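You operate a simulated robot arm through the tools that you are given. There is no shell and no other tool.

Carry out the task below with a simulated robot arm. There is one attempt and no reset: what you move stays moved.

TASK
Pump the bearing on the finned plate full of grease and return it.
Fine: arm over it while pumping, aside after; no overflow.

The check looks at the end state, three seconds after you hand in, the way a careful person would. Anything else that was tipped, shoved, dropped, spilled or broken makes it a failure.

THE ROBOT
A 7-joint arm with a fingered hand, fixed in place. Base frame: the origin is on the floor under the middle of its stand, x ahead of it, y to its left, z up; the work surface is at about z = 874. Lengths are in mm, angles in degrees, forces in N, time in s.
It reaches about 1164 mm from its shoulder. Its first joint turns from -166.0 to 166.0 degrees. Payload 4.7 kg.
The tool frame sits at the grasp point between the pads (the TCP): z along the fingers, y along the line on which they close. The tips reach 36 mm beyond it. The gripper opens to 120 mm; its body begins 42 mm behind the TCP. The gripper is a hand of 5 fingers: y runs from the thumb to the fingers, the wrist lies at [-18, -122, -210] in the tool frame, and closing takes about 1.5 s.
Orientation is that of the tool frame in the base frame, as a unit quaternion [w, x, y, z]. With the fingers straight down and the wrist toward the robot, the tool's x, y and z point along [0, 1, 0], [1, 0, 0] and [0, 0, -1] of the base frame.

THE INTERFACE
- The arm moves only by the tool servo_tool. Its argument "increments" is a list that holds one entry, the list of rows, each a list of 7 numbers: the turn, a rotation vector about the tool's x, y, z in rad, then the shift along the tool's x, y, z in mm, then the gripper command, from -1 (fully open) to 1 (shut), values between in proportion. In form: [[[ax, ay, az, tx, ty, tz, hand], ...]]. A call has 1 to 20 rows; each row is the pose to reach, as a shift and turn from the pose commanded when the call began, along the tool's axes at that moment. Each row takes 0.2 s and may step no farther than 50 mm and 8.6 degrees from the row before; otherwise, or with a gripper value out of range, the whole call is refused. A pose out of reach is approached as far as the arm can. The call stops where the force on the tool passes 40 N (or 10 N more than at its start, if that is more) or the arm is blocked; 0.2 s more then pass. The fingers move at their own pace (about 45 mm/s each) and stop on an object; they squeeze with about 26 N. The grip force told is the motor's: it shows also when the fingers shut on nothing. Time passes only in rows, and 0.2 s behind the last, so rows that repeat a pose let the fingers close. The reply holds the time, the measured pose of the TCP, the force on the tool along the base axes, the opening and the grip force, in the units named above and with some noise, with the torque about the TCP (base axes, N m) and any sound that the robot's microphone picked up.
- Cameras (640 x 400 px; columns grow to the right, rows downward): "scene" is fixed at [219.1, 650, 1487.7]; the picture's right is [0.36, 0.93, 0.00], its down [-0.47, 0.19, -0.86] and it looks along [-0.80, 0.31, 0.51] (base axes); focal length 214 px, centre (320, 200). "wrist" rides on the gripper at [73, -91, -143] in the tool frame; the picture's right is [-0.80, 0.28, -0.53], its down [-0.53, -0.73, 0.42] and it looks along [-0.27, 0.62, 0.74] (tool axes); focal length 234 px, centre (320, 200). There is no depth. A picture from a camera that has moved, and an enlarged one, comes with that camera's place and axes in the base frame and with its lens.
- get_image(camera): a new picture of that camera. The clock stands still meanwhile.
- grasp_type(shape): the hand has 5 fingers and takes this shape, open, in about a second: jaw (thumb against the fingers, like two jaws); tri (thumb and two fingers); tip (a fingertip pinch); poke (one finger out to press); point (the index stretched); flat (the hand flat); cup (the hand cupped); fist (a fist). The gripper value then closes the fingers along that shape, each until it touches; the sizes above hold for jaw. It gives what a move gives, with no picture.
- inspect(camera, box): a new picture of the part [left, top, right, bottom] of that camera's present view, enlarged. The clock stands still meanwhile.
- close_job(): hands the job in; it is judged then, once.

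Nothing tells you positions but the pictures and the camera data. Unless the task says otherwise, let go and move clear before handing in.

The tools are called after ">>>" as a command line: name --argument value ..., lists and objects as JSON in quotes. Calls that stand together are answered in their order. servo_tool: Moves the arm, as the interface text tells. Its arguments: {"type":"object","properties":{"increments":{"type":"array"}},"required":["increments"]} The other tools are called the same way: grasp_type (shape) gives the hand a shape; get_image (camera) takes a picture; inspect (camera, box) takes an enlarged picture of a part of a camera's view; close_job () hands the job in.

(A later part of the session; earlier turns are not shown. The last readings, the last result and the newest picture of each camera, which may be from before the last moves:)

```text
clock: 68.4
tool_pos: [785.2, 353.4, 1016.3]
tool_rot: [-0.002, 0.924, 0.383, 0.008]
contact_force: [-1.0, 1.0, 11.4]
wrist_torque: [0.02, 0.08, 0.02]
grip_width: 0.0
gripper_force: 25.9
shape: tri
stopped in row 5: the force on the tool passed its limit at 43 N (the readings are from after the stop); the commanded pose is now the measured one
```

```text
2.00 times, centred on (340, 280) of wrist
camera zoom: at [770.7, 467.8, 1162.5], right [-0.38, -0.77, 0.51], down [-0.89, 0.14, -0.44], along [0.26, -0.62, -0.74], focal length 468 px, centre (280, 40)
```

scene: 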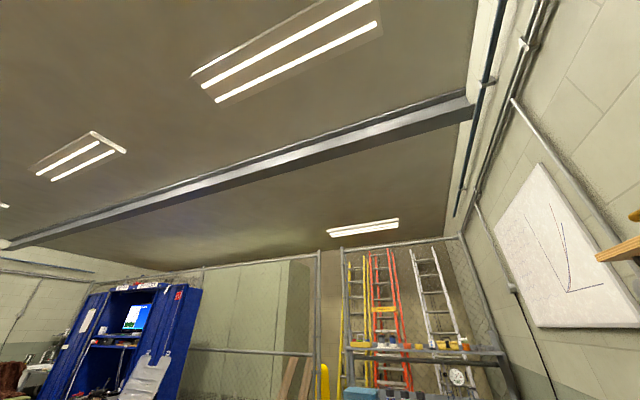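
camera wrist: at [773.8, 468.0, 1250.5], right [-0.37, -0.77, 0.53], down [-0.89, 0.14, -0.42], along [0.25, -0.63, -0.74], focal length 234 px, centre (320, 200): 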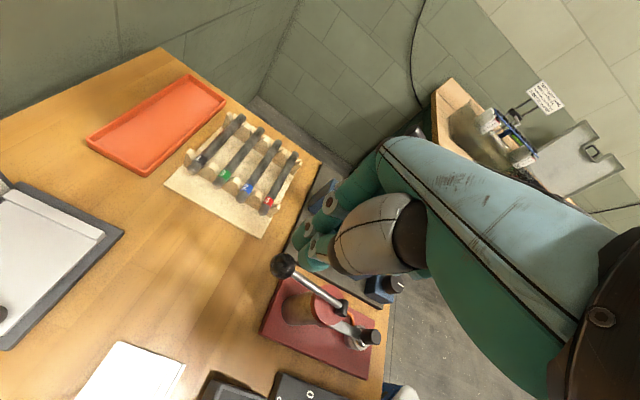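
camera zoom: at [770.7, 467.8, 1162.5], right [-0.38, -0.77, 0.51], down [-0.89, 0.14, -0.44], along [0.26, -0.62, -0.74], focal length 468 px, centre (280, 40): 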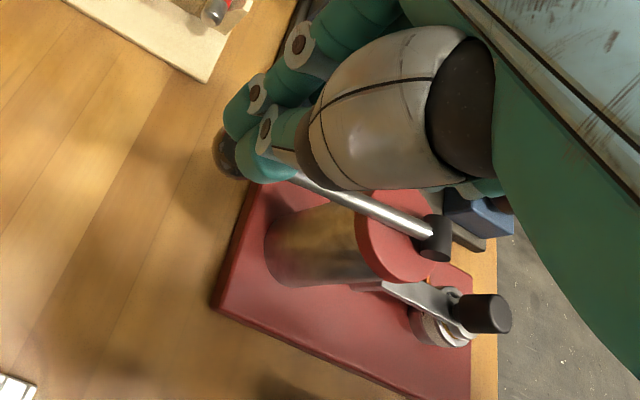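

That is the lever's hard stop, the same depth as stroke one, so this was a full second stroke. I'll rise and see whether the lever springs back.

>>> servo_tool --increments '[[[0, 0, 0, 1, 0, -6, 1.0], [0, 0, 0, 2, 0, -12, 1.0], [0, 0, 0, 2.5, 0, -20, 1.0], [0, 0, 0, 2.5, 0, -28, 1.0], [0, 0, 0, 2.5, 0, -38, 1.0], [0, 0, 0, 2, 0, -48, 1.0], [0, 0, 0, 2, 0, -58, 1.0], [0, 0, 0, 2, 0, -70, 1.0], [0, 0, 0, 2, 0, -85, 1.0], [0, 0, 0, 2, 0, -85, 1.0]]]'

>>> get_image --camera "wrist"

>>> inspect --camera "wrist" --box '[320, 300, 400, 380]'

```text
clock: 70.6
tool_pos: [786.5, 352.9, 1098.3]
tool_rot: [-0.002, 0.924, 0.383, 0.006]
contact_force: [-0.3, 0.4, 0.6]
wrist_torque: [-0.01, -0.02, 0.0]
grip_width: 0.0
gripper_force: 26.3
shape: tri
```

```text
taken
camera wrist: at [771.5, 469.0, 1244.5], right [-0.37, -0.77, 0.52], down [-0.89, 0.14, -0.43], along [0.26, -0.62, -0.74], focal length 234 px, centre (320, 200)
```

wrist: 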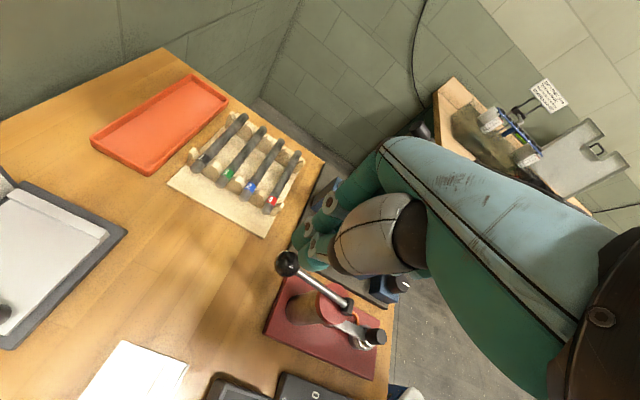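

```text
5.00 times, centred on (360, 340) of wrist
camera zoom: at [771.5, 469.0, 1244.5], right [-0.37, -0.77, 0.52], down [-0.89, 0.14, -0.43], along [0.26, -0.62, -0.74], focal length 1171 px, centre (120, -500)
```

zoom: 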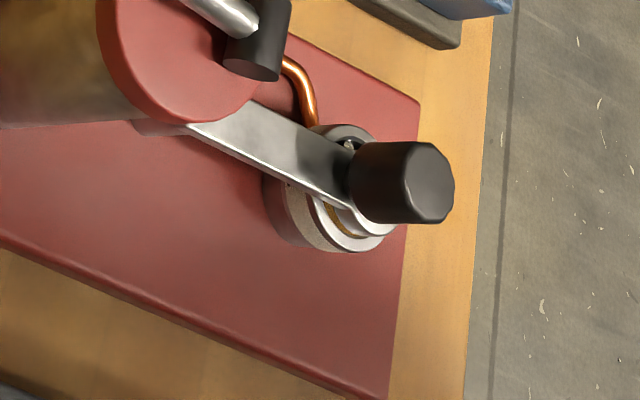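

The lever sprang back by itself. I'll zoom in on the bearing to compare the grease coverage.

>>> inspect --camera "wrist" --box '[350, 322, 380, 352]'

```text
13.33 times, centred on (365, 337) of wrist
camera zoom: at [771.5, 469.0, 1244.5], right [-0.37, -0.77, 0.52], down [-0.89, 0.14, -0.43], along [0.26, -0.62, -0.74], focal length 3122 px, centre (-280, -1627)
```

zoom: 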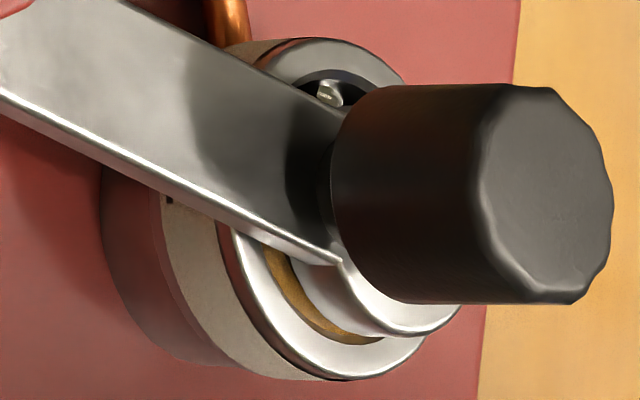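

>>> servo_tool --increments '[[[0.0008, -0.0126, 0, -30, 7, 0, 1.0], [0.0008, -0.0126, 0, -70, 16, 0, 1.0], [0.0008, -0.0126, 0, -110, 25, 0, 1.0], [0.0008, -0.0126, 0, -150, 35, 0, 1.0], [0.0008, -0.0126, 0, -190, 44, 5, 1.0], [0.0008, -0.0126, 0, -220, 51, 20, 1.0], [0.0008, -0.0126, 0, -233, 54, 38, 1.0], [0.0008, -0.0126, 0, -233, 54, 41, 1.0], [0.0008, -0.0126, 0, -233, 54, 41, 1.0]]]'

>>> inspect --camera "wrist" --box '[204, 295, 234, 325]'

>>> inspect --camera "wrist" --box '[204, 310, 234, 340]'

```text
clock: 72.6
tool_pos: [661.5, 153.2, 1059.0]
tool_rot: [0.0, 0.924, 0.383, 0.002]
contact_force: [-0.4, -0.7, 0.0]
wrist_torque: [-0.01, 0.02, -0.01]
grip_width: 0.0
gripper_force: 26.2
shape: tri
```

```text
13.33 times, centred on (219, 310) of wrist
camera zoom: at [648.5, 268.9, 1202.0], right [-0.37, -0.77, 0.53], down [-0.89, 0.14, -0.43], along [0.25, -0.63, -0.74], focal length 3122 px, centre (1667, -1267)
```

zoom: 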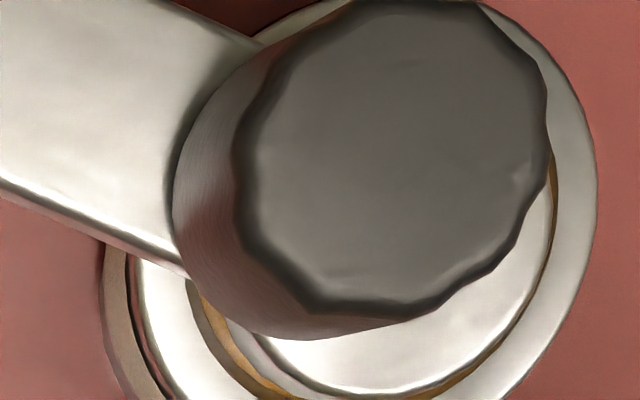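

```text
13.33 times, centred on (219, 325) of wrist
camera zoom: at [648.5, 268.9, 1202.0], right [-0.37, -0.77, 0.53], down [-0.89, 0.14, -0.43], along [0.25, -0.63, -0.74], focal length 3122 px, centre (1667, -1467)
```

zoom: 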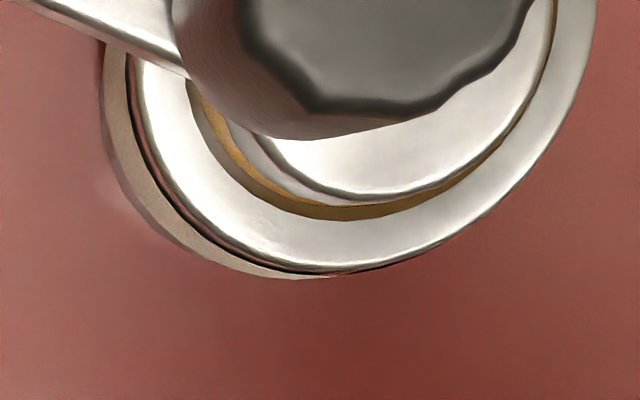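

The amber now reaches all the way round this visible side. I'll look from the other side to find where it ends.

>>> servo_tool --increments '[[[0, 0, -0.131, 2, 18, -9, 1.0], [0, 0, -0.262, 5, 36, -9, 1.0], [0, 0, -0.393, 7, 54, -9, 1.0], [0, 0, -0.524, 9, 72, -9, 1.0], [0, 0, -0.655, 12, 90, -9, 1.0], [0, 0, -0.785, 13, 105, -9, 1.0], [0, 0, -0.785, 13, 105, -9, 1.0]]]'

>>> get_image --camera "wrist"

>>> inspect --camera "wrist" --box '[65, 305, 125, 355]'

```text
clock: 74.2
tool_pos: [743.1, 86.8, 1066.8]
tool_rot: [0.002, 0.707, 0.707, 0.001]
contact_force: [0.2, 0.5, -0.4]
wrist_torque: [0.03, 0.01, 0.02]
grip_width: 0.0
gripper_force: 25.7
shape: tri
```

```text
taken
camera wrist: at [651.9, 159.6, 1212.1], right [0.28, -0.8, 0.53], down [-0.73, -0.53, -0.42], along [0.62, -0.27, -0.74], focal length 234 px, centre (320, 200)
```

wrist: 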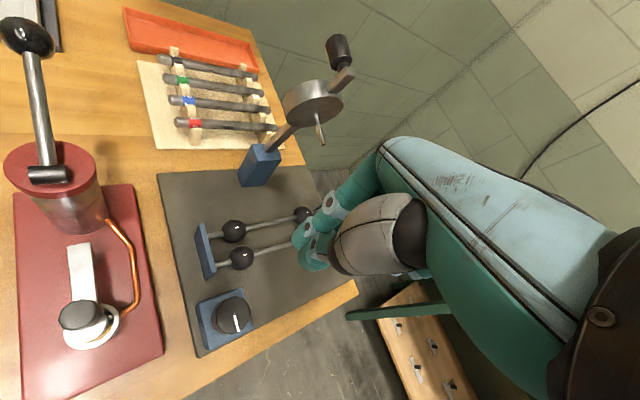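

```text
8.00 times, centred on (95, 330) of wrist
camera zoom: at [651.9, 159.6, 1212.1], right [0.28, -0.8, 0.53], down [-0.73, -0.53, -0.42], along [0.62, -0.27, -0.74], focal length 1873 px, centre (2120, -840)
```

zoom: 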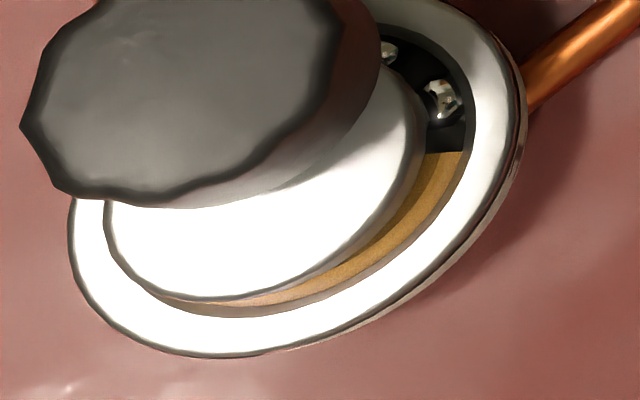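

The amber sector has grown by about 120° per stroke and now covers roughly two thirds, so a third stroke should fill it. I'll go back over the ball and do the third stroke in stages.

>>> servo_tool --increments '[[[0, 0, 0, 0, 0, -25, 1.0], [0, 0, 0, 0, 0, -50, 1.0], [0, 0, 0, 0, 0, -50, 1.0]]]'

>>> servo_tool --increments '[[[0, 0, 0.131, 30, 5, 0, 1.0], [0, 0, 0.262, 70, 11, 0, 1.0], [0, 0, 0.393, 112, 18, 0, 1.0], [0, 0, 0.524, 155, 26, 0, 1.0], [0, 0, 0.655, 200, 33, 0, 1.0], [0, 0, 0.785, 240, 40, 0, 1.0], [0, 0, 0.785, 266.2, 44.4, 0, 1.0], [0, 0, 0.785, 266.2, 44.4, 12, 1.0], [0, 0, 0.785, 266.2, 44.4, 12, 1.0]]]'

>>> inspect --camera "wrist" --box '[220, 160, 380, 320]'

```text
clock: 75.0
tool_pos: [744.1, 87.7, 1116.7]
tool_rot: [0.002, 0.707, 0.707, 0.0]
contact_force: [0.0, 0.3, 0.1]
wrist_torque: [0.0, -0.01, -0.01]
grip_width: 0.1
gripper_force: 26.0
shape: tri
```

```text
clock: 77.0
tool_pos: [790.8, 351.8, 1102.9]
tool_rot: [0.001, 0.924, 0.383, 0.0]
contact_force: [0.2, -0.7, 0.0]
wrist_torque: [-0.01, 0.0, 0.01]
grip_width: 0.0
gripper_force: 26.0
shape: tri
```

```text
2.50 times, centred on (300, 240) of wrist
camera zoom: at [777.8, 468.6, 1246.5], right [-0.37, -0.77, 0.53], down [-0.89, 0.14, -0.43], along [0.25, -0.63, -0.74], focal length 585 px, centre (370, 100)
```

zoom: 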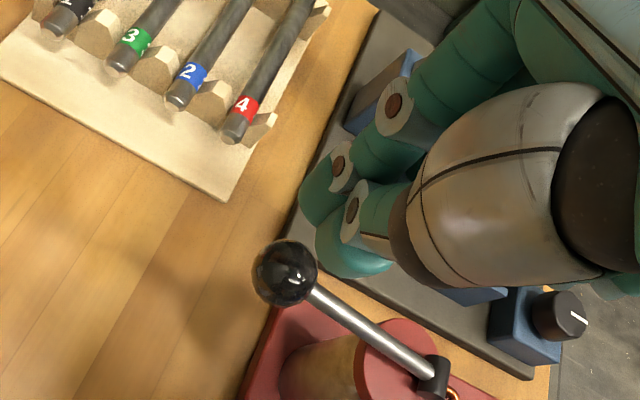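

The ball is 3–4 mm off the hand axis; I'll correct, lower to contact, and push about half a stroke before checking.

>>> servo_tool --increments '[[[0, 0, 0, -3.2, -2.5, 10, 1.0], [0, 0, 0, -3.2, -2.5, 22, 1.0], [0, 0, 0, -3.2, -2.5, 31, 1.0], [0, 0, 0, -3.0, -2.5, 37, 1.0], [0, 0, 0, -2.5, -2.5, 41, 1.0], [0, 0, 0, -2.0, -2.5, 45, 1.0], [0, 0, 0, -1.5, -2.5, 49, 1.0], [0, 0, 0, -1.0, -2.5, 53, 1.0], [0, 0, 0, -0.8, -2.5, 57, 1.0], [0, 0, 0, -0.6, -2.5, 60, 1.0], [0, 0, 0, -0.6, -2.5, 60, 1.0]]]'

>>> inspect --camera "wrist" --box '[240, 180, 440, 380]'

>>> inspect --camera "wrist" --box '[375, 310, 415, 350]'

```text
clock: 79.4
tool_pos: [784.1, 353.8, 1042.7]
tool_rot: [0.0, 0.923, 0.385, 0.001]
contact_force: [2.2, -0.2, 3.5]
wrist_torque: [-0.01, -0.15, 0.0]
grip_width: 0.1
gripper_force: 25.8
shape: tri
```

```text
2.00 times, centred on (340, 280) of wrist
camera zoom: at [771.6, 469.7, 1186.9], right [-0.37, -0.77, 0.53], down [-0.89, 0.14, -0.43], along [0.25, -0.63, -0.74], focal length 468 px, centre (280, 40)
```

zoom: 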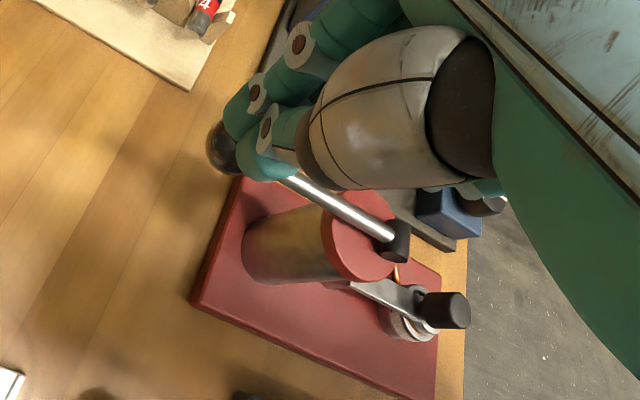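

```text
10.00 times, centred on (395, 330) of wrist
camera zoom: at [771.6, 469.7, 1186.9], right [-0.37, -0.77, 0.53], down [-0.89, 0.14, -0.43], along [0.25, -0.63, -0.74], focal length 2342 px, centre (-430, -1100)
```

zoom: 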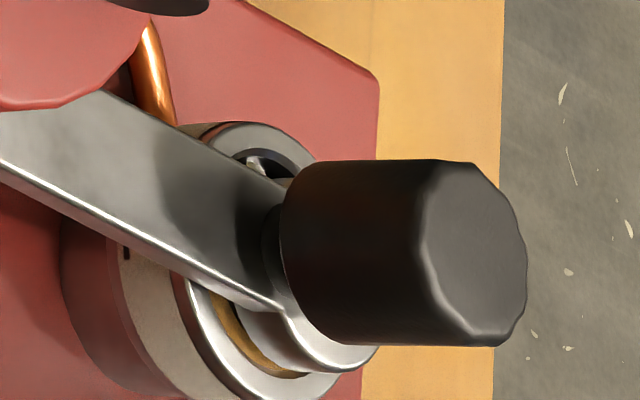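

>>> inspect --camera "wrist" --box '[383, 322, 397, 332]'

```text
16.00 times, centred on (390, 327) of wrist
camera zoom: at [771.6, 469.7, 1186.9], right [-0.37, -0.77, 0.53], down [-0.89, 0.14, -0.43], along [0.25, -0.63, -0.74], focal length 3747 px, centre (-800, -1832)
```

zoom: 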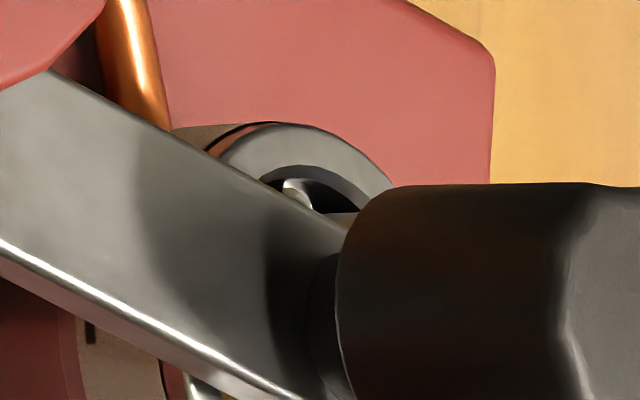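

>>> servo_tool --increments '[[[0, 0, 0, 0.1, 0, 3, 1.0], [0, 0, 0, 0.1, 0, 6, 1.0], [0, 0, 0, 0, 0, 9, 1.0], [0, 0, 0, -0.2, 0, 12, 1.0], [0, 0, 0, -0.2, 0, 12, 1.0]]]'

>>> get_image --camera "wrist"

>>> inspect --camera "wrist" --box '[385, 305, 415, 335]'

```text
clock: 80.6
tool_pos: [785.6, 353.1, 1030.5]
tool_rot: [0.0, 0.923, 0.384, 0.0]
contact_force: [2.0, 0.9, 3.0]
wrist_torque: [-0.01, -0.09, 0.01]
grip_width: 0.2
gripper_force: 26.0
shape: tri
```

```text
taken
camera wrist: at [772.4, 469.9, 1174.8], right [-0.37, -0.77, 0.53], down [-0.89, 0.14, -0.43], along [0.25, -0.63, -0.74], focal length 234 px, centre (320, 200)
```

wrist: 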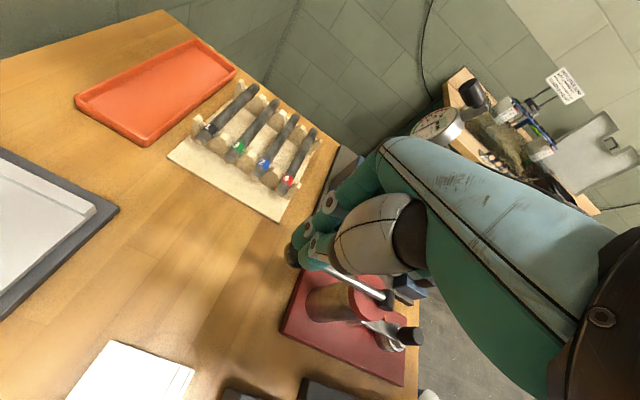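

```text
13.33 times, centred on (400, 320) of wrist
camera zoom: at [772.4, 469.9, 1174.8], right [-0.37, -0.77, 0.53], down [-0.89, 0.14, -0.43], along [0.25, -0.63, -0.74], focal length 3122 px, centre (-747, -1400)
```

zoom: 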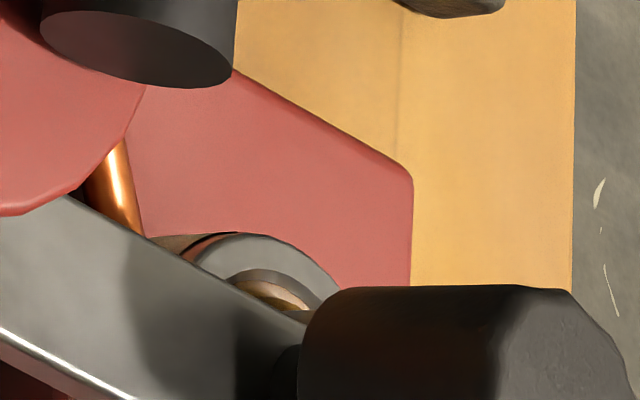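

The grease tracks lever travel continuously: at about 72% of this stroke the slit that was empty is now amber. To avoid overflow I'll take it to roughly 92% of the stroke, then release and inspect.

>>> servo_tool --increments '[[[0, 0, 0, -0.3, 0, 3, 1.0], [0, 0, 0, -0.6, 0, 6, 1.0], [0, 0, 0, -1.0, 0, 9, 1.0], [0, 0, 0, -1.0, 0, 9, 1.0]]]'

>>> inspect --camera "wrist" --box '[385, 310, 425, 350]'

```text
clock: 81.6
tool_pos: [785.2, 353.8, 1022.2]
tool_rot: [0.001, 0.923, 0.384, 0.001]
contact_force: [0.9, 1.5, 3.4]
wrist_torque: [0.06, -0.08, -0.02]
grip_width: 0.2
gripper_force: 25.5
shape: tri
```

```text
10.00 times, centred on (405, 330) of wrist
camera zoom: at [772.3, 469.4, 1166.1], right [-0.37, -0.77, 0.53], down [-0.89, 0.14, -0.43], along [0.25, -0.63, -0.74], focal length 2342 px, centre (-530, -1100)
```

zoom: 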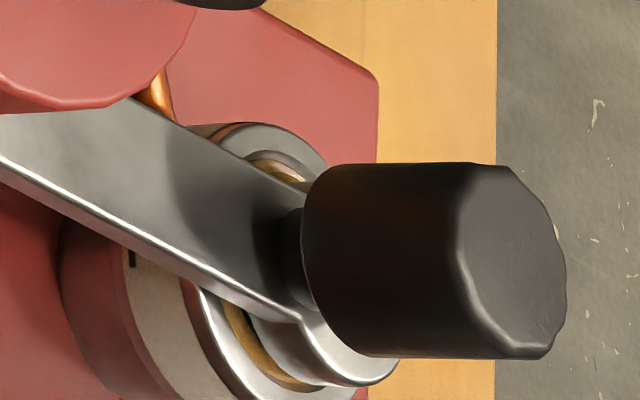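

About 92% of the third stroke is delivered. I'll let the lever spring back by rising, then check the lever and bearing.

>>> servo_tool --increments '[[[0, 0, 0, 0.8, 0, -6, 1.0], [0, 0, 0, 1.5, 0, -12, 1.0], [0, 0, 0, 1.5, 0, -20, 1.0], [0, 0, 0, 1.5, 0, -28, 1.0], [0, 0, 0, 1.0, 0, -38, 1.0], [0, 0, 0, 0, 0, -48, 1.0], [0, 0, 0, 0, 0, -60, 1.0], [0, 0, 0, 0, 0, -80, 1.0], [0, 0, 0, 0, 0, -85, 0.5], [0, 0, 0, 0, 0, -85, 0.0]]]'

>>> get_image --camera "wrist"

```text
clock: 83.8
tool_pos: [784.1, 353.4, 1105.8]
tool_rot: [0.001, 0.923, 0.384, 0.001]
contact_force: [-0.2, -0.1, 0.4]
wrist_torque: [0.03, -0.01, 0.02]
grip_width: 28.0
gripper_force: 0.1
shape: tri
```

```text
taken
camera wrist: at [772.2, 470.1, 1250.2], right [-0.37, -0.77, 0.53], down [-0.89, 0.14, -0.43], along [0.25, -0.63, -0.74], focal length 234 px, centre (320, 200)
```

wrist: 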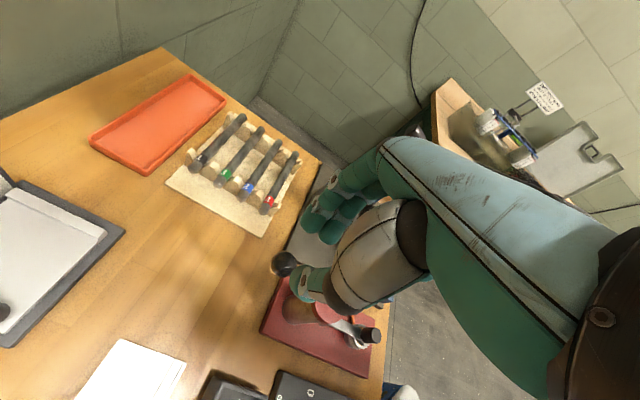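

The lever is back up. Now I'll move over the arm's knob with the hand turned a little so it can rotate along with the arm.

>>> servo_tool --increments '[[[0, 0, 0, -30, 0, 0, -0.1], [0, 0, -0.131, -70, 1, 0, -0.1], [0, 0, -0.262, -110, 1, 0, -0.1], [0, 0, -0.393, -150, 2, 0, -0.1], [0, 0, -0.524, -185, 2, 0, -0.1], [0, 0, -0.524, -196.6, 2.3, 15, -0.1], [0, 0, -0.524, -196.6, 2.3, 30, -0.1], [0, 0, -0.524, -196.6, 2.3, 30, -0.1]]]'

>>> get_image --camera "wrist"

>>> inspect --camera "wrist" --box '[200, 190, 340, 330]'

```text
clock: 85.6
tool_pos: [648.1, 212.8, 1077.2]
tool_rot: [0.001, 0.792, 0.61, 0.0]
contact_force: [-0.1, 0.2, 0.0]
wrist_torque: [-0.01, 0.01, -0.04]
grip_width: 65.6
gripper_force: 0.0
shape: tri
```

```text
taken
camera wrist: at [578.3, 306.4, 1222.4], right [0.06, -0.85, 0.53], down [-0.84, -0.33, -0.43], along [0.53, -0.42, -0.74], focal length 234 px, centre (320, 200)
```

wrist: 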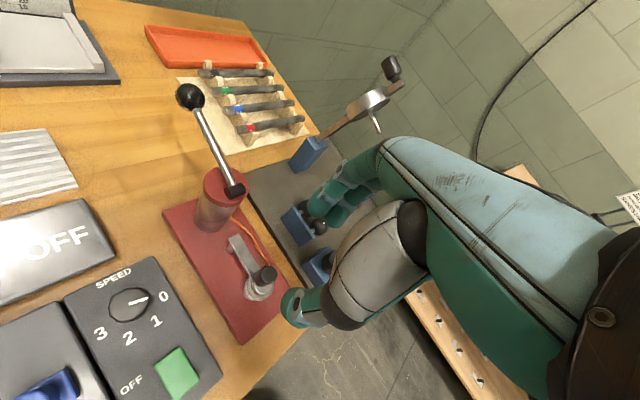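

```text
2.86 times, centred on (270, 260) of wrist
camera zoom: at [578.3, 306.4, 1222.4], right [0.06, -0.85, 0.53], down [-0.84, -0.33, -0.43], along [0.53, -0.42, -0.74], focal length 669 px, centre (463, 29)
```

zoom: 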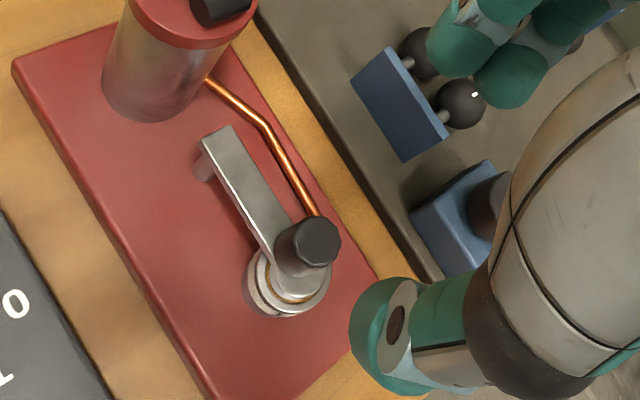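

The knob is right below the hand. I'll descend and grip it.

>>> servo_tool --increments '[[[0, 0, 0, 0, 0, 25, -0.1], [0, 0, 0, 0, 0, 55, -0.1], [0, 0, 0, 0, 0, 80, -0.1], [0, 0, 0, 0, 0, 100, -0.1], [0, 0, 0, 0, 0, 112, -0.1], [0, 0, 0, 0, 0, 117, -0.1], [0, 0, 0, 0, 0, 117, 0.2], [0, 0, 0, 0, 0, 117, 0.5], [0, 0, 0, 0, 0, 117, 0.8], [0, 0, 0, 0, 0, 117, 0.8], [0, 0, 0, 0, 0, 117, 0.8]]]'

>>> inspect --camera "wrist" --box '[220, 160, 380, 320]'

```text
clock: 88.0
tool_pos: [648.4, 211.2, 960.3]
tool_rot: [0.001, 0.792, 0.61, 0.0]
contact_force: [-3.0, 0.7, 2.0]
wrist_torque: [0.02, 0.07, 0.02]
grip_width: 13.0
gripper_force: 0.0
shape: tri
```

```text
2.50 times, centred on (300, 240) of wrist
camera zoom: at [579.3, 305.1, 1104.0], right [0.06, -0.85, 0.53], down [-0.84, -0.33, -0.43], along [0.53, -0.42, -0.74], focal length 585 px, centre (370, 100)
```

zoom: 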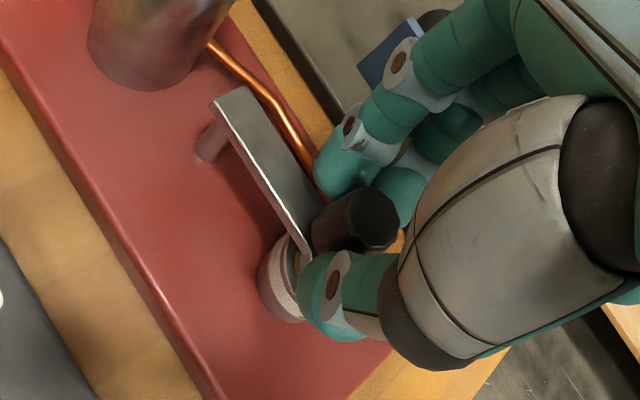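

The fingers surround the knob; I'll squeeze and start swinging the arm back, turning the hand with it.

>>> servo_tool --increments '[[[0, 0, 0, 0, 0, 0, 1.0], [0, 0, 0, 0, 0, 0, 1.0], [0, 0, 0, 0, 0, 0, 1.0], [0, 0, 0.062, 2.6, -4.1, 0, 1.0], [0, 0, 0.125, 5.6, -8.0, 0, 1.0], [0, 0, 0.187, 8.8, -11.6, 0, 1.0], [0, 0, 0.249, 12.4, -14.9, 0, 1.0], [0, 0, 0.312, 16.2, -17.8, 0, 1.0], [0, 0, 0.312, 16.2, -17.8, 0, 1.0]]]'

>>> inspect --camera "wrist" --box '[220, 160, 380, 320]'

```text
clock: 90.0
tool_pos: [635.0, 231.2, 959.9]
tool_rot: [0.0, 0.878, 0.478, 0.001]
contact_force: [-11.1, -7.2, -2.7]
wrist_torque: [-0.14, 0.3, -0.13]
grip_width: 10.1
gripper_force: 25.3
shape: tri
```

```text
2.50 times, centred on (300, 240) of wrist
camera zoom: at [598.0, 342.3, 1103.7], right [-0.2, -0.83, 0.53], down [-0.9, -0.05, -0.43], along [0.38, -0.56, -0.74], focal length 585 px, centre (370, 100)
```

zoom: 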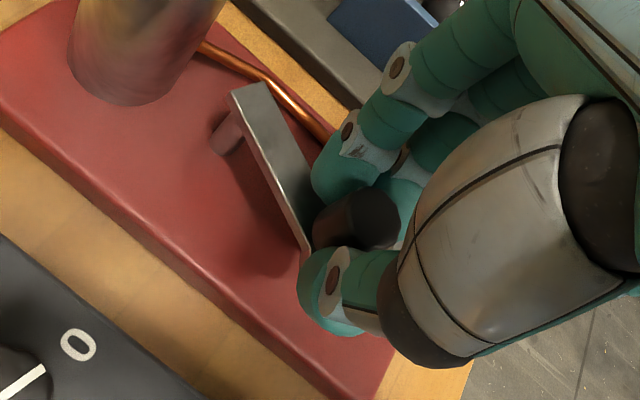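

The arm follows; a small outward correction is needed. I'll continue the swing.

>>> servo_tool --increments '[[[0, 0, 0.062, 1.95, -4.8, 0, 1.0], [0, 0, 0.125, 5.4, -8.4, 0, 1.0], [0, 0, 0.187, 9.2, -11.6, 0, 1.0], [0, 0, 0.249, 13.2, -14.5, 0, 1.0], [0, 0, 0.312, 17.5, -17.1, 0, 1.0], [0, 0, 0.312, 17.5, -17.1, 0, 1.0]]]'

>>> inspect --camera "wrist" --box '[220, 160, 380, 320]'

```text
clock: 91.4
tool_pos: [629.8, 256.5, 959.0]
tool_rot: [0.001, 0.942, 0.336, 0.001]
contact_force: [-5.6, -1.6, -4.1]
wrist_torque: [-0.03, 0.16, -0.15]
grip_width: 9.9
gripper_force: 26.4
shape: tri
```

```text
2.50 times, centred on (300, 240) of wrist
camera zoom: at [628.6, 373.2, 1103.9], right [-0.45, -0.72, 0.53], down [-0.88, 0.23, -0.43], along [0.19, -0.65, -0.74], focal length 585 px, centre (370, 100)
```

zoom: 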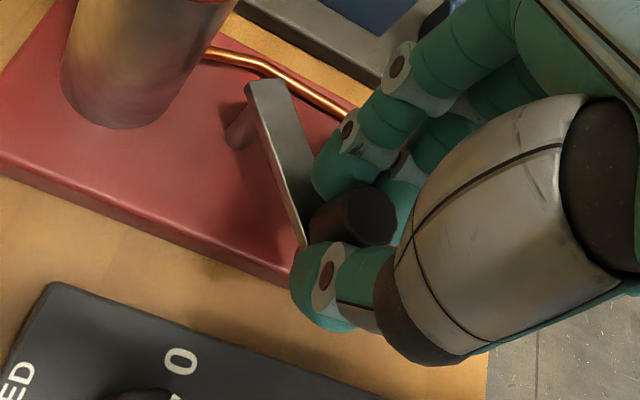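

>>> servo_tool --increments '[[[0, 0, 0.062, 3.6, -3.5, 0, 1.0], [0, 0, 0.125, 7.5, -6.6, 0, 1.0], [0, 0, 0.187, 11.6, -9.4, 0, 1.0], [0, 0, 0.249, 15.9, -11.9, 0, 1.0], [0, 0, 0.249, 15.9, -11.9, 0, 1.0], [0, 0, 0.249, 15.9, -11.9, 0, 0.7], [0, 0, 0.249, 15.9, -11.9, 0, 0.4], [0, 0, 0.249, 15.9, -11.9, 0, 0.3], [0, 0, 0.249, 15.9, -11.9, 0, 0.3]]]'

>>> inspect --camera "wrist" --box '[220, 160, 380, 320]'

>>> get_image --camera "wrist"

```text
clock: 93.4
tool_pos: [634.7, 276.4, 959.7]
tool_rot: [0.001, 0.976, 0.217, 0.001]
contact_force: [-0.5, 0.0, 0.0]
wrist_torque: [0.03, 0.01, -0.01]
grip_width: 41.6
gripper_force: 0.0
shape: tri
```

```text
2.50 times, centred on (300, 240) of wrist
camera zoom: at [662.4, 389.7, 1104.4], right [-0.61, -0.59, 0.53], down [-0.79, 0.44, -0.43], along [0.02, -0.68, -0.74], focal length 585 px, centre (370, 100)
```

zoom: 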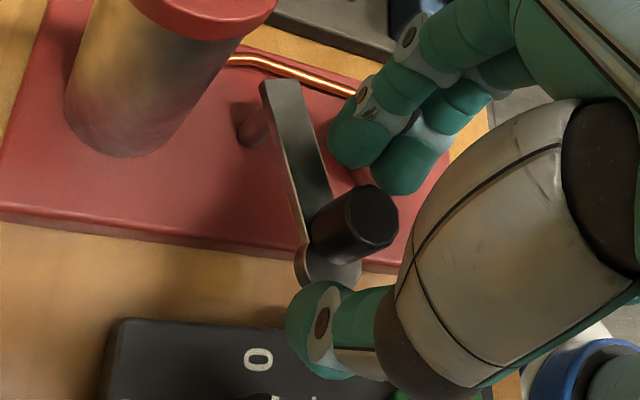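

```text
taken
camera wrist: at [662.4, 389.7, 1104.4], right [-0.61, -0.59, 0.53], down [-0.79, 0.44, -0.43], along [0.02, -0.68, -0.74], focal length 234 px, centre (320, 200)
```

wrist: 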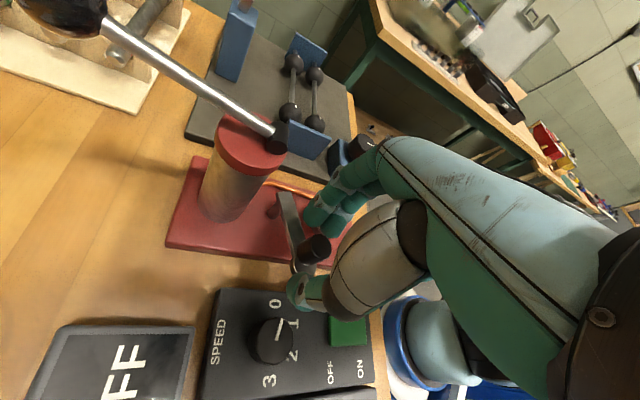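

The arm is aside where it started. I'll rise, turn the hand back and look at the bearing.

>>> servo_tool --increments '[[[0, 0, 0, 0, 0, -30, 0.2], [0, 0, 0, 0, 0, -65, -0.1], [0, 0, 0, 0, 0, -95, -0.33], [0, 0, -0.14, -3, 8, -95, -0.33], [0, 0, -0.28, -6, 16, -95, -0.33], [0, 0, -0.42, -9, 25, -95, -0.33], [0, 0, -0.56, -12, 34, -95, -0.33], [0, 0, -0.7, -15, 43, -95, -0.33], [0, 0, -0.84, -18, 51, -95, -0.33], [0, 0, -0.98, -21, 59, -95, -0.33], [0, 0, -1.12, -23.2, 65.7, -95, -0.33], [0, 0, -1.133, -23.2, 65.7, -95, -0.33], [0, 0, -1.133, -23.2, 65.7, -95, -0.33]]]'

>>> get_image --camera "wrist"

>>> inspect --camera "wrist" --box '[240, 250, 290, 300]'

```text
clock: 96.2
tool_pos: [641.2, 205.3, 1055.0]
tool_rot: [0.001, 0.706, 0.708, 0.0]
contact_force: [0.9, 1.2, -0.4]
wrist_torque: [-0.01, 0.03, 0.0]
grip_width: 79.6
gripper_force: 0.1
shape: tri
```

```text
taken
camera wrist: at [550.9, 278.2, 1199.3], right [0.28, -0.8, 0.53], down [-0.73, -0.53, -0.42], along [0.62, -0.27, -0.74], focal length 234 px, centre (320, 200)
```

wrist: 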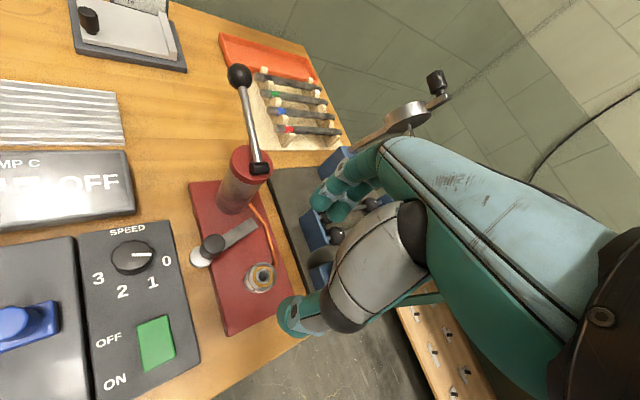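

```text
8.00 times, centred on (265, 275) of wrist
camera zoom: at [550.9, 278.2, 1199.3], right [0.28, -0.8, 0.53], down [-0.73, -0.53, -0.42], along [0.62, -0.27, -0.74], focal length 1873 px, centre (760, -400)
```

zoom: 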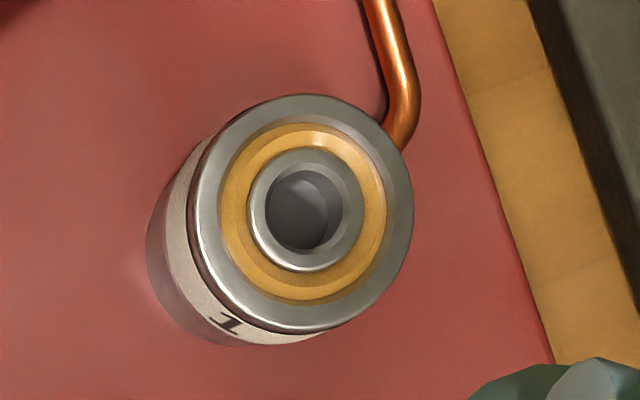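

The amber ring looks closed all round with no spill. I'll zoom in to confirm there is no gap.

>>> inspect --camera "wrist" --box '[254, 262, 278, 286]'

>>> inspect --camera "wrist" --box '[185, 200, 265, 280]'

```text
16.00 times, centred on (266, 274) of wrist
camera zoom: at [550.9, 278.2, 1199.3], right [0.28, -0.8, 0.53], down [-0.73, -0.53, -0.42], along [0.62, -0.27, -0.74], focal length 3747 px, centre (1184, -984)
```

zoom: 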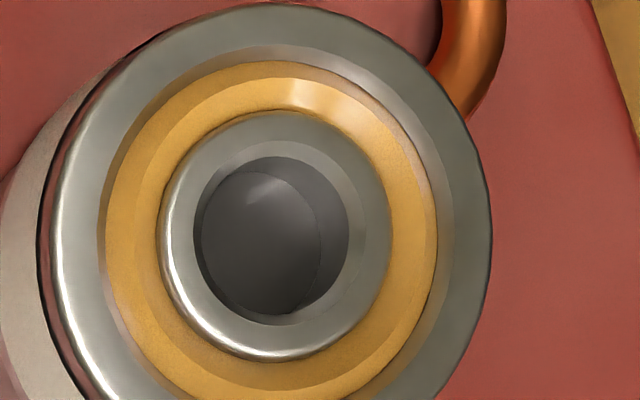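

```text
5.00 times, centred on (225, 240) of wrist
camera zoom: at [550.9, 278.2, 1199.3], right [0.28, -0.8, 0.53], down [-0.73, -0.53, -0.42], along [0.62, -0.27, -0.74], focal length 1171 px, centre (795, 0)
```

zoom: 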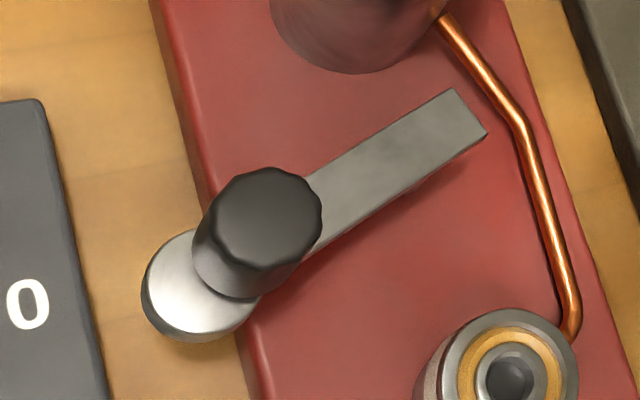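

The bearing is completely full with no overflow, so no more pumping. I'll now descend to pick the bearing up from the seat.

>>> servo_tool --increments '[[[0, 0, 0, 0, 0, 25, -0.1], [0, 0, 0, 0, 0, 55, -0.1], [0, 0, 0, 0, 0, 80, -0.1], [0, 0, 0, 0, 0, 100, -0.1], [0, 0, 0, 0, 0, 112, -0.1], [0, 0, 0, 0, 0, 117, -0.1], [0, 0, 0, 0, 0, 117, -0.1]]]'

>>> inspect --camera "wrist" --box '[250, 190, 350, 290]'

```text
clock: 97.8
tool_pos: [642.0, 206.2, 937.9]
tool_rot: [0.0, 0.707, 0.707, 0.0]
contact_force: [0.3, 0.0, 0.0]
wrist_torque: [0.0, -0.04, -0.03]
grip_width: 66.4
gripper_force: 0.0
shape: tri
```

```text
4.00 times, centred on (300, 240) of wrist
camera zoom: at [550.8, 279.2, 1081.9], right [0.28, -0.8, 0.53], down [-0.73, -0.53, -0.42], along [0.62, -0.27, -0.74], focal length 937 px, centre (400, 40)
```

zoom: 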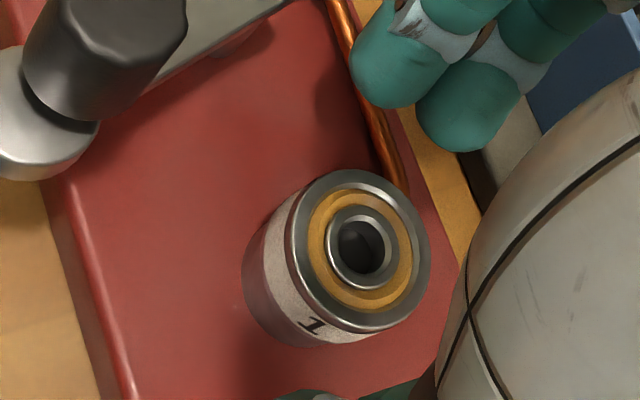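

>>> servo_tool --increments '[[[0, 0, 0, 0, 0, 2, -0.1], [0, 0, 0, 0, 0, 4, -0.1], [0, 0, 0, 0, 0, 4.5, 0.0], [0, 0, 0, 0, 0, 4.5, 0.2], [0, 0, 0, 0, 0, 4.5, 0.35], [0, 0, 0, 0, 0, 4.5, 0.5], [0, 0, 0, 0, 0, 4.5, 0.6], [0, 0, 0, 0, 0, 4.5, 0.6], [0, 0, 0, 0, 0, 4.5, 0.6]]]'

>>> inspect --camera "wrist" --box '[250, 190, 350, 290]'

```text
clock: 99.8
tool_pos: [640.5, 205.4, 934.0]
tool_rot: [0.002, 0.707, 0.707, -0.001]
contact_force: [-1.1, 0.3, 0.6]
wrist_torque: [-0.01, 0.05, 0.0]
grip_width: 27.2
gripper_force: 25.8
shape: tri
```

```text
4.00 times, centred on (300, 240) of wrist
camera zoom: at [550.3, 278.6, 1078.0], right [0.28, -0.8, 0.53], down [-0.73, -0.53, -0.42], along [0.62, -0.27, -0.74], focal length 937 px, centre (400, 40)
```

zoom: 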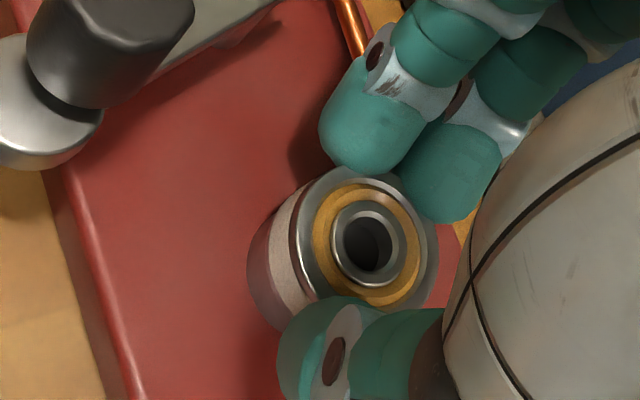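

The bearing is gripped again. I'll lift it, carry it over the pump height, and bring it back above its original spot on the finned plate.

>>> servo_tool --increments '[[[0, 0, 0, 0, 0, -8, 0.6], [0, 0, 0, 0, 0, -30, 0.6], [0, 0, 0, 0, 0, -70, 0.6], [0, 0, 0, 0, 0, -110, 0.6], [0, 0, 0, 0, 0, -145, 0.6], [0, 0, 0, 0, 0, -165, 0.6], [0, 0, 0, 25, 6, -165, 0.6], [0, 0, 0, 63, 15, -165, 0.6], [0, 0, 0, 103, 24, -165, 0.6], [0, 0, 0, 143, 33, -165, 0.6], [0, 0, 0, 183, 43, -165, 0.6], [0, 0, 0, 223, 52, -165, 0.6], [0, 0, 0, 260, 61, -165, 0.6], [0, 0, 0, 290, 68, -165, 0.6], [0, 0, 0, 304.9, 71.7, -160, 0.6], [0, 0, 0, 304.9, 71.7, -130, 0.6], [0, 0, 0, 304.9, 71.7, -100, 0.6], [0, 0, 0, 304.9, 71.7, -75, 0.6], [0, 0, 0, 304.9, 71.7, -75, 0.6], [0, 0, 0, 304.9, 71.7, -75, 0.6]]]'

>>> get_image --camera "wrist"

>>> inspect --camera "wrist" --box '[200, 180, 360, 340]'

```text
clock: 104.0
tool_pos: [713.2, 510.4, 1005.5]
tool_rot: [0.001, 0.707, 0.708, 0.0]
contact_force: [-0.3, 0.0, -0.8]
wrist_torque: [0.0, -0.01, -0.01]
grip_width: 27.3
gripper_force: 26.2
shape: tri
```

```text
taken
camera wrist: at [622.7, 583.6, 1149.9], right [0.28, -0.8, 0.53], down [-0.73, -0.53, -0.42], along [0.62, -0.27, -0.74], focal length 234 px, centre (320, 200)
```

wrist: 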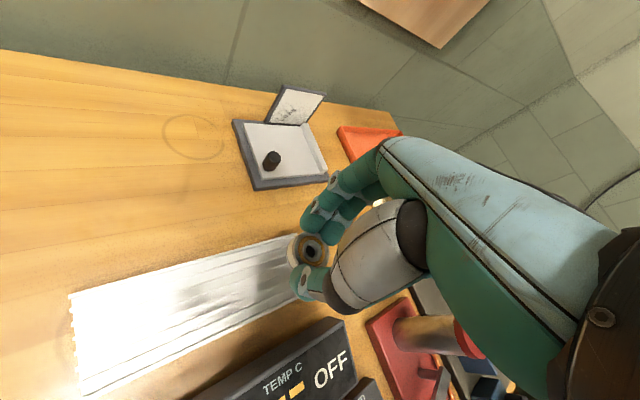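

```text
2.50 times, centred on (280, 260) of wrist
camera zoom: at [622.7, 583.6, 1149.9], right [0.28, -0.8, 0.53], down [-0.73, -0.53, -0.42], along [0.62, -0.27, -0.74], focal length 585 px, centre (420, 50)
```

zoom: 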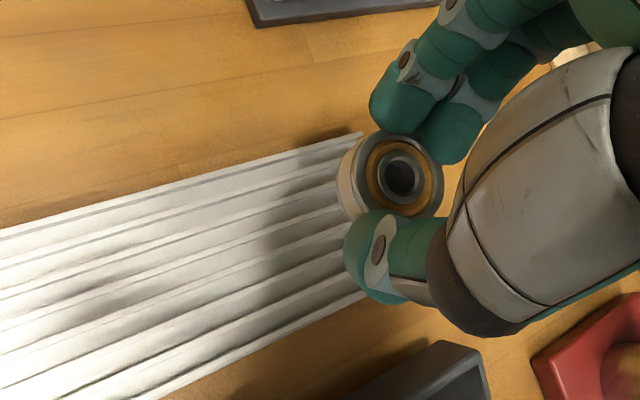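

The bearing hangs above its original place on the plate. I'll lower it to just over the fins, then ease down to contact.

>>> servo_tool --increments '[[[0, 0, 0, 0, 0, 20, 0.6], [0, 0, 0, 0, 0, 40, 0.6], [0, 0, 0, 0, 0, 60, 0.6], [0, 0, 0, 0, 0, 74, 0.6], [0, 0, 0, 0, 0, 82, 0.6], [0, 0, 0, 0, 0, 83, 0.6], [0, 0, 0, 0, 0, 83, 0.6]]]'

>>> inspect --camera "wrist" --box '[220, 180, 380, 340]'

```text
clock: 105.6
tool_pos: [712.3, 510.3, 923.9]
tool_rot: [0.002, 0.707, 0.707, 0.0]
contact_force: [0.4, 0.3, -0.4]
wrist_torque: [-0.02, 0.0, 0.01]
grip_width: 27.2
gripper_force: 26.4
shape: tri
```

```text
2.50 times, centred on (300, 260) of wrist
camera zoom: at [621.7, 583.0, 1069.0], right [0.28, -0.8, 0.53], down [-0.73, -0.53, -0.42], along [0.62, -0.27, -0.74], focal length 585 px, centre (370, 50)
```

zoom: 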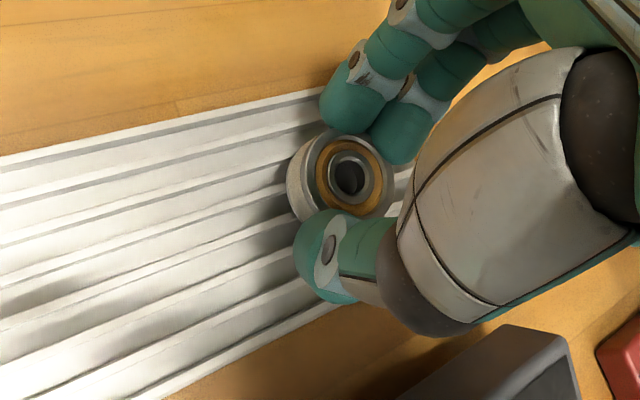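

>>> servo_tool --increments '[[[0, 0, 0, 0, 0, 1.5, 0.6], [0, 0, 0, 0, 0, 3, 0.6], [0, 0, 0, 0, 0, 4, 0.6], [0, 0, 0, 0, 0, 5, 0.6], [0, 0, 0, 0, 0, 5, 0.6]]]'

```text
clock: 106.8
tool_pos: [712.7, 511.1, 919.0]
tool_rot: [0.002, 0.707, 0.707, 0.0]
contact_force: [-0.6, -0.4, -1.4]
wrist_torque: [0.01, 0.0, 0.02]
grip_width: 26.8
gripper_force: 25.6
shape: tri
```

No contact yet at z 919; I'll lower another 2 mm in half-steps.

>>> servo_tool --increments '[[[0, 0, 0, 0, 0, 0.5, 0.6], [0, 0, 0, 0, 0, 1.0, 0.6], [0, 0, 0, 0, 0, 1.5, 0.6], [0, 0, 0, 0, 0, 1.5, 0.6]]]'

```text
clock: 107.8
tool_pos: [713.1, 510.2, 919.0]
tool_rot: [0.002, 0.707, 0.707, 0.0]
contact_force: [-0.6, 0.2, -0.3]
wrist_torque: [-0.01, 0.01, 0.0]
grip_width: 26.8
gripper_force: 25.6
shape: tri
```

>>> servo_tool --increments '[[[0, 0, 0, 0, 0, 0.5, 0.6], [0, 0, 0, 0, 0, 1.0, 0.6], [0, 0, 0, 0, 0, 1.0, 0.6]]]'

>>> inspect --camera "wrist" --box '[270, 200, 350, 280]'

```text
clock: 108.6
tool_pos: [713.1, 511.5, 918.2]
tool_rot: [0.002, 0.707, 0.707, 0.0]
contact_force: [0.3, -0.2, 0.9]
wrist_torque: [-0.05, 0.01, 0.01]
grip_width: 27.0
gripper_force: 25.9
shape: tri
```

```text
5.00 times, centred on (310, 240) of wrist
camera zoom: at [622.2, 583.8, 1062.5], right [0.28, -0.8, 0.53], down [-0.73, -0.53, -0.42], along [0.62, -0.27, -0.74], focal length 1171 px, centre (370, 0)
```

zoom: 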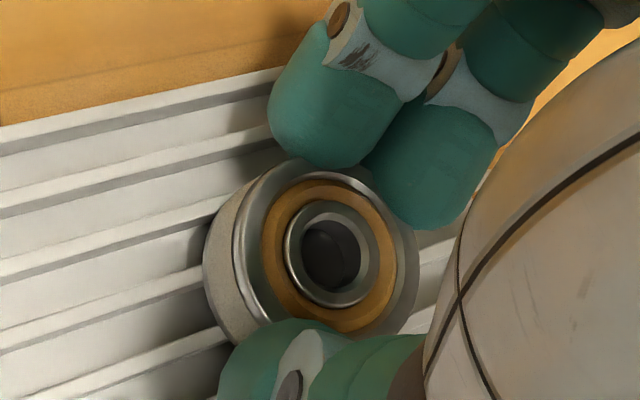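

>>> servo_tool --increments '[[[0, 0, 0, 0, 0, 0.5, 0.6], [0, 0, 0, 0, 0, 0.8, 0.6], [0, 0, 0, 0, 0, 0.8, 0.6]]]'

```text
clock: 109.4
tool_pos: [712.9, 510.6, 917.0]
tool_rot: [0.0, 0.707, 0.707, 0.001]
contact_force: [-0.9, -0.8, 4.0]
wrist_torque: [-0.01, 0.06, -0.01]
grip_width: 27.1
gripper_force: 26.9
shape: tri
```

The bearing now rests on the fins with 4 N. I'll release it gently and check.

>>> servo_tool --increments '[[[0, 0, 0, 0, 0, -0.4, 0.6], [0, 0, 0, 0, 0, -0.4, 0.45], [0, 0, 0, 0, 0, -0.4, 0.3], [0, 0, 0, 0, 0, -0.4, 0.15], [0, 0, 0, 0, 0, -0.4, 0.0], [0, 0, 0, 0, 0, -0.4, -0.1], [0, 0, 0, 0, 0, -0.4, -0.1], [0, 0, 0, 0, 0, -0.4, -0.1]]]'

>>> inspect --camera "wrist" --box '[260, 190, 360, 290]'

```text
clock: 111.2
tool_pos: [713.3, 510.7, 917.1]
tool_rot: [0.001, 0.707, 0.707, 0.0]
contact_force: [0.1, -0.5, 0.1]
wrist_torque: [-0.01, 0.02, 0.02]
grip_width: 65.3
gripper_force: 0.0
shape: tri
```

```text
4.00 times, centred on (310, 240) of wrist
camera zoom: at [622.7, 583.7, 1061.3], right [0.28, -0.8, 0.53], down [-0.73, -0.53, -0.42], along [0.62, -0.27, -0.74], focal length 937 px, centre (360, 40)
```

zoom: 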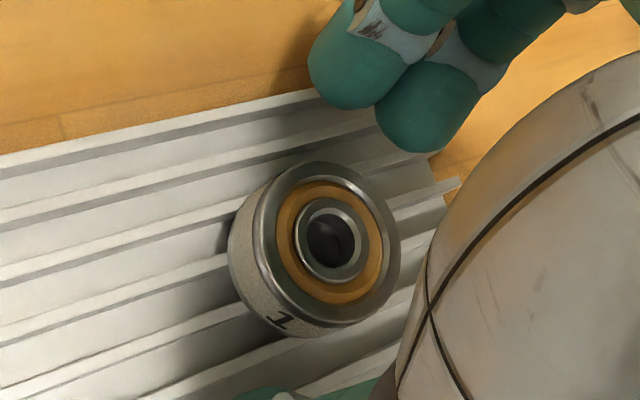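

The bearing sits flat on the fins, full of grease. I'll rise straight up and back away, then take a final look at everything.

>>> servo_tool --increments '[[[0, 0, 0, 0, 0, -10, -0.33], [0, 0, 0, 0, 0, -30, -0.33], [0, 0, 0, 0, 0, -65, -0.33], [0, 0, 0, 0, 0, -105, -0.33], [0, 0, 0, 0, 0, -145, -0.33], [0, 0, 0, -15, -30, -175, -0.33], [0, 0, 0, -40, -65, -200, -0.33], [0, 0, 0, -70, -100, -220, -0.33], [0, 0, 0, -100, -135, -240, -0.33], [0, 0, 0, -100, -135, -240, -0.33], [0, 0, 0, -100, -135, -240, -0.33]]]'

>>> get_image --camera "wrist"

>>> inspect --camera "wrist" --box '[160, 60, 320, 220]'

```text
refused: row 8 steps farther than a row can; nothing moved
```

```text
taken
camera wrist: at [622.7, 583.7, 1061.3], right [0.28, -0.8, 0.53], down [-0.73, -0.53, -0.42], along [0.62, -0.27, -0.74], focal length 234 px, centre (320, 200)
```

wrist: 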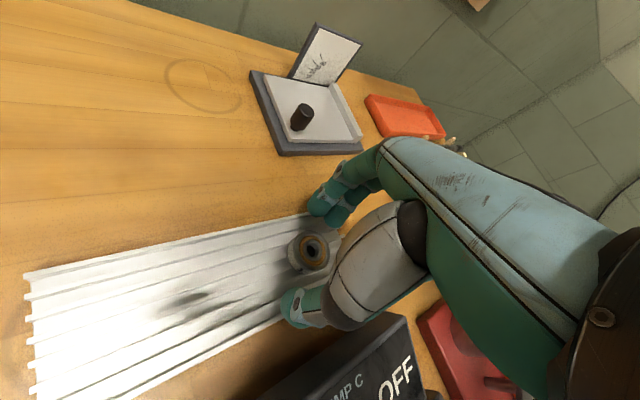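

```text
2.50 times, centred on (240, 140) of wrist
camera zoom: at [622.7, 583.7, 1061.3], right [0.28, -0.8, 0.53], down [-0.73, -0.53, -0.42], along [0.62, -0.27, -0.74], focal length 585 px, centre (520, 350)
```

zoom: 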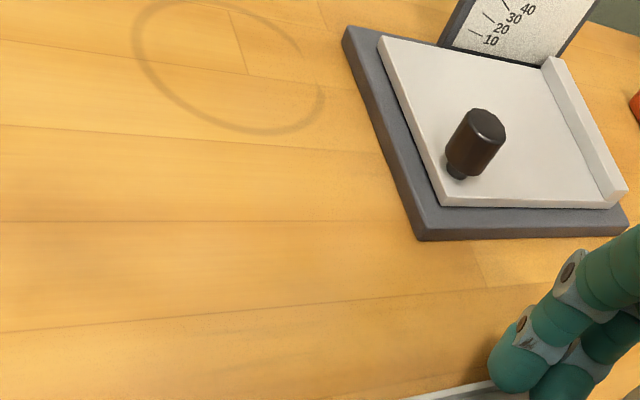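

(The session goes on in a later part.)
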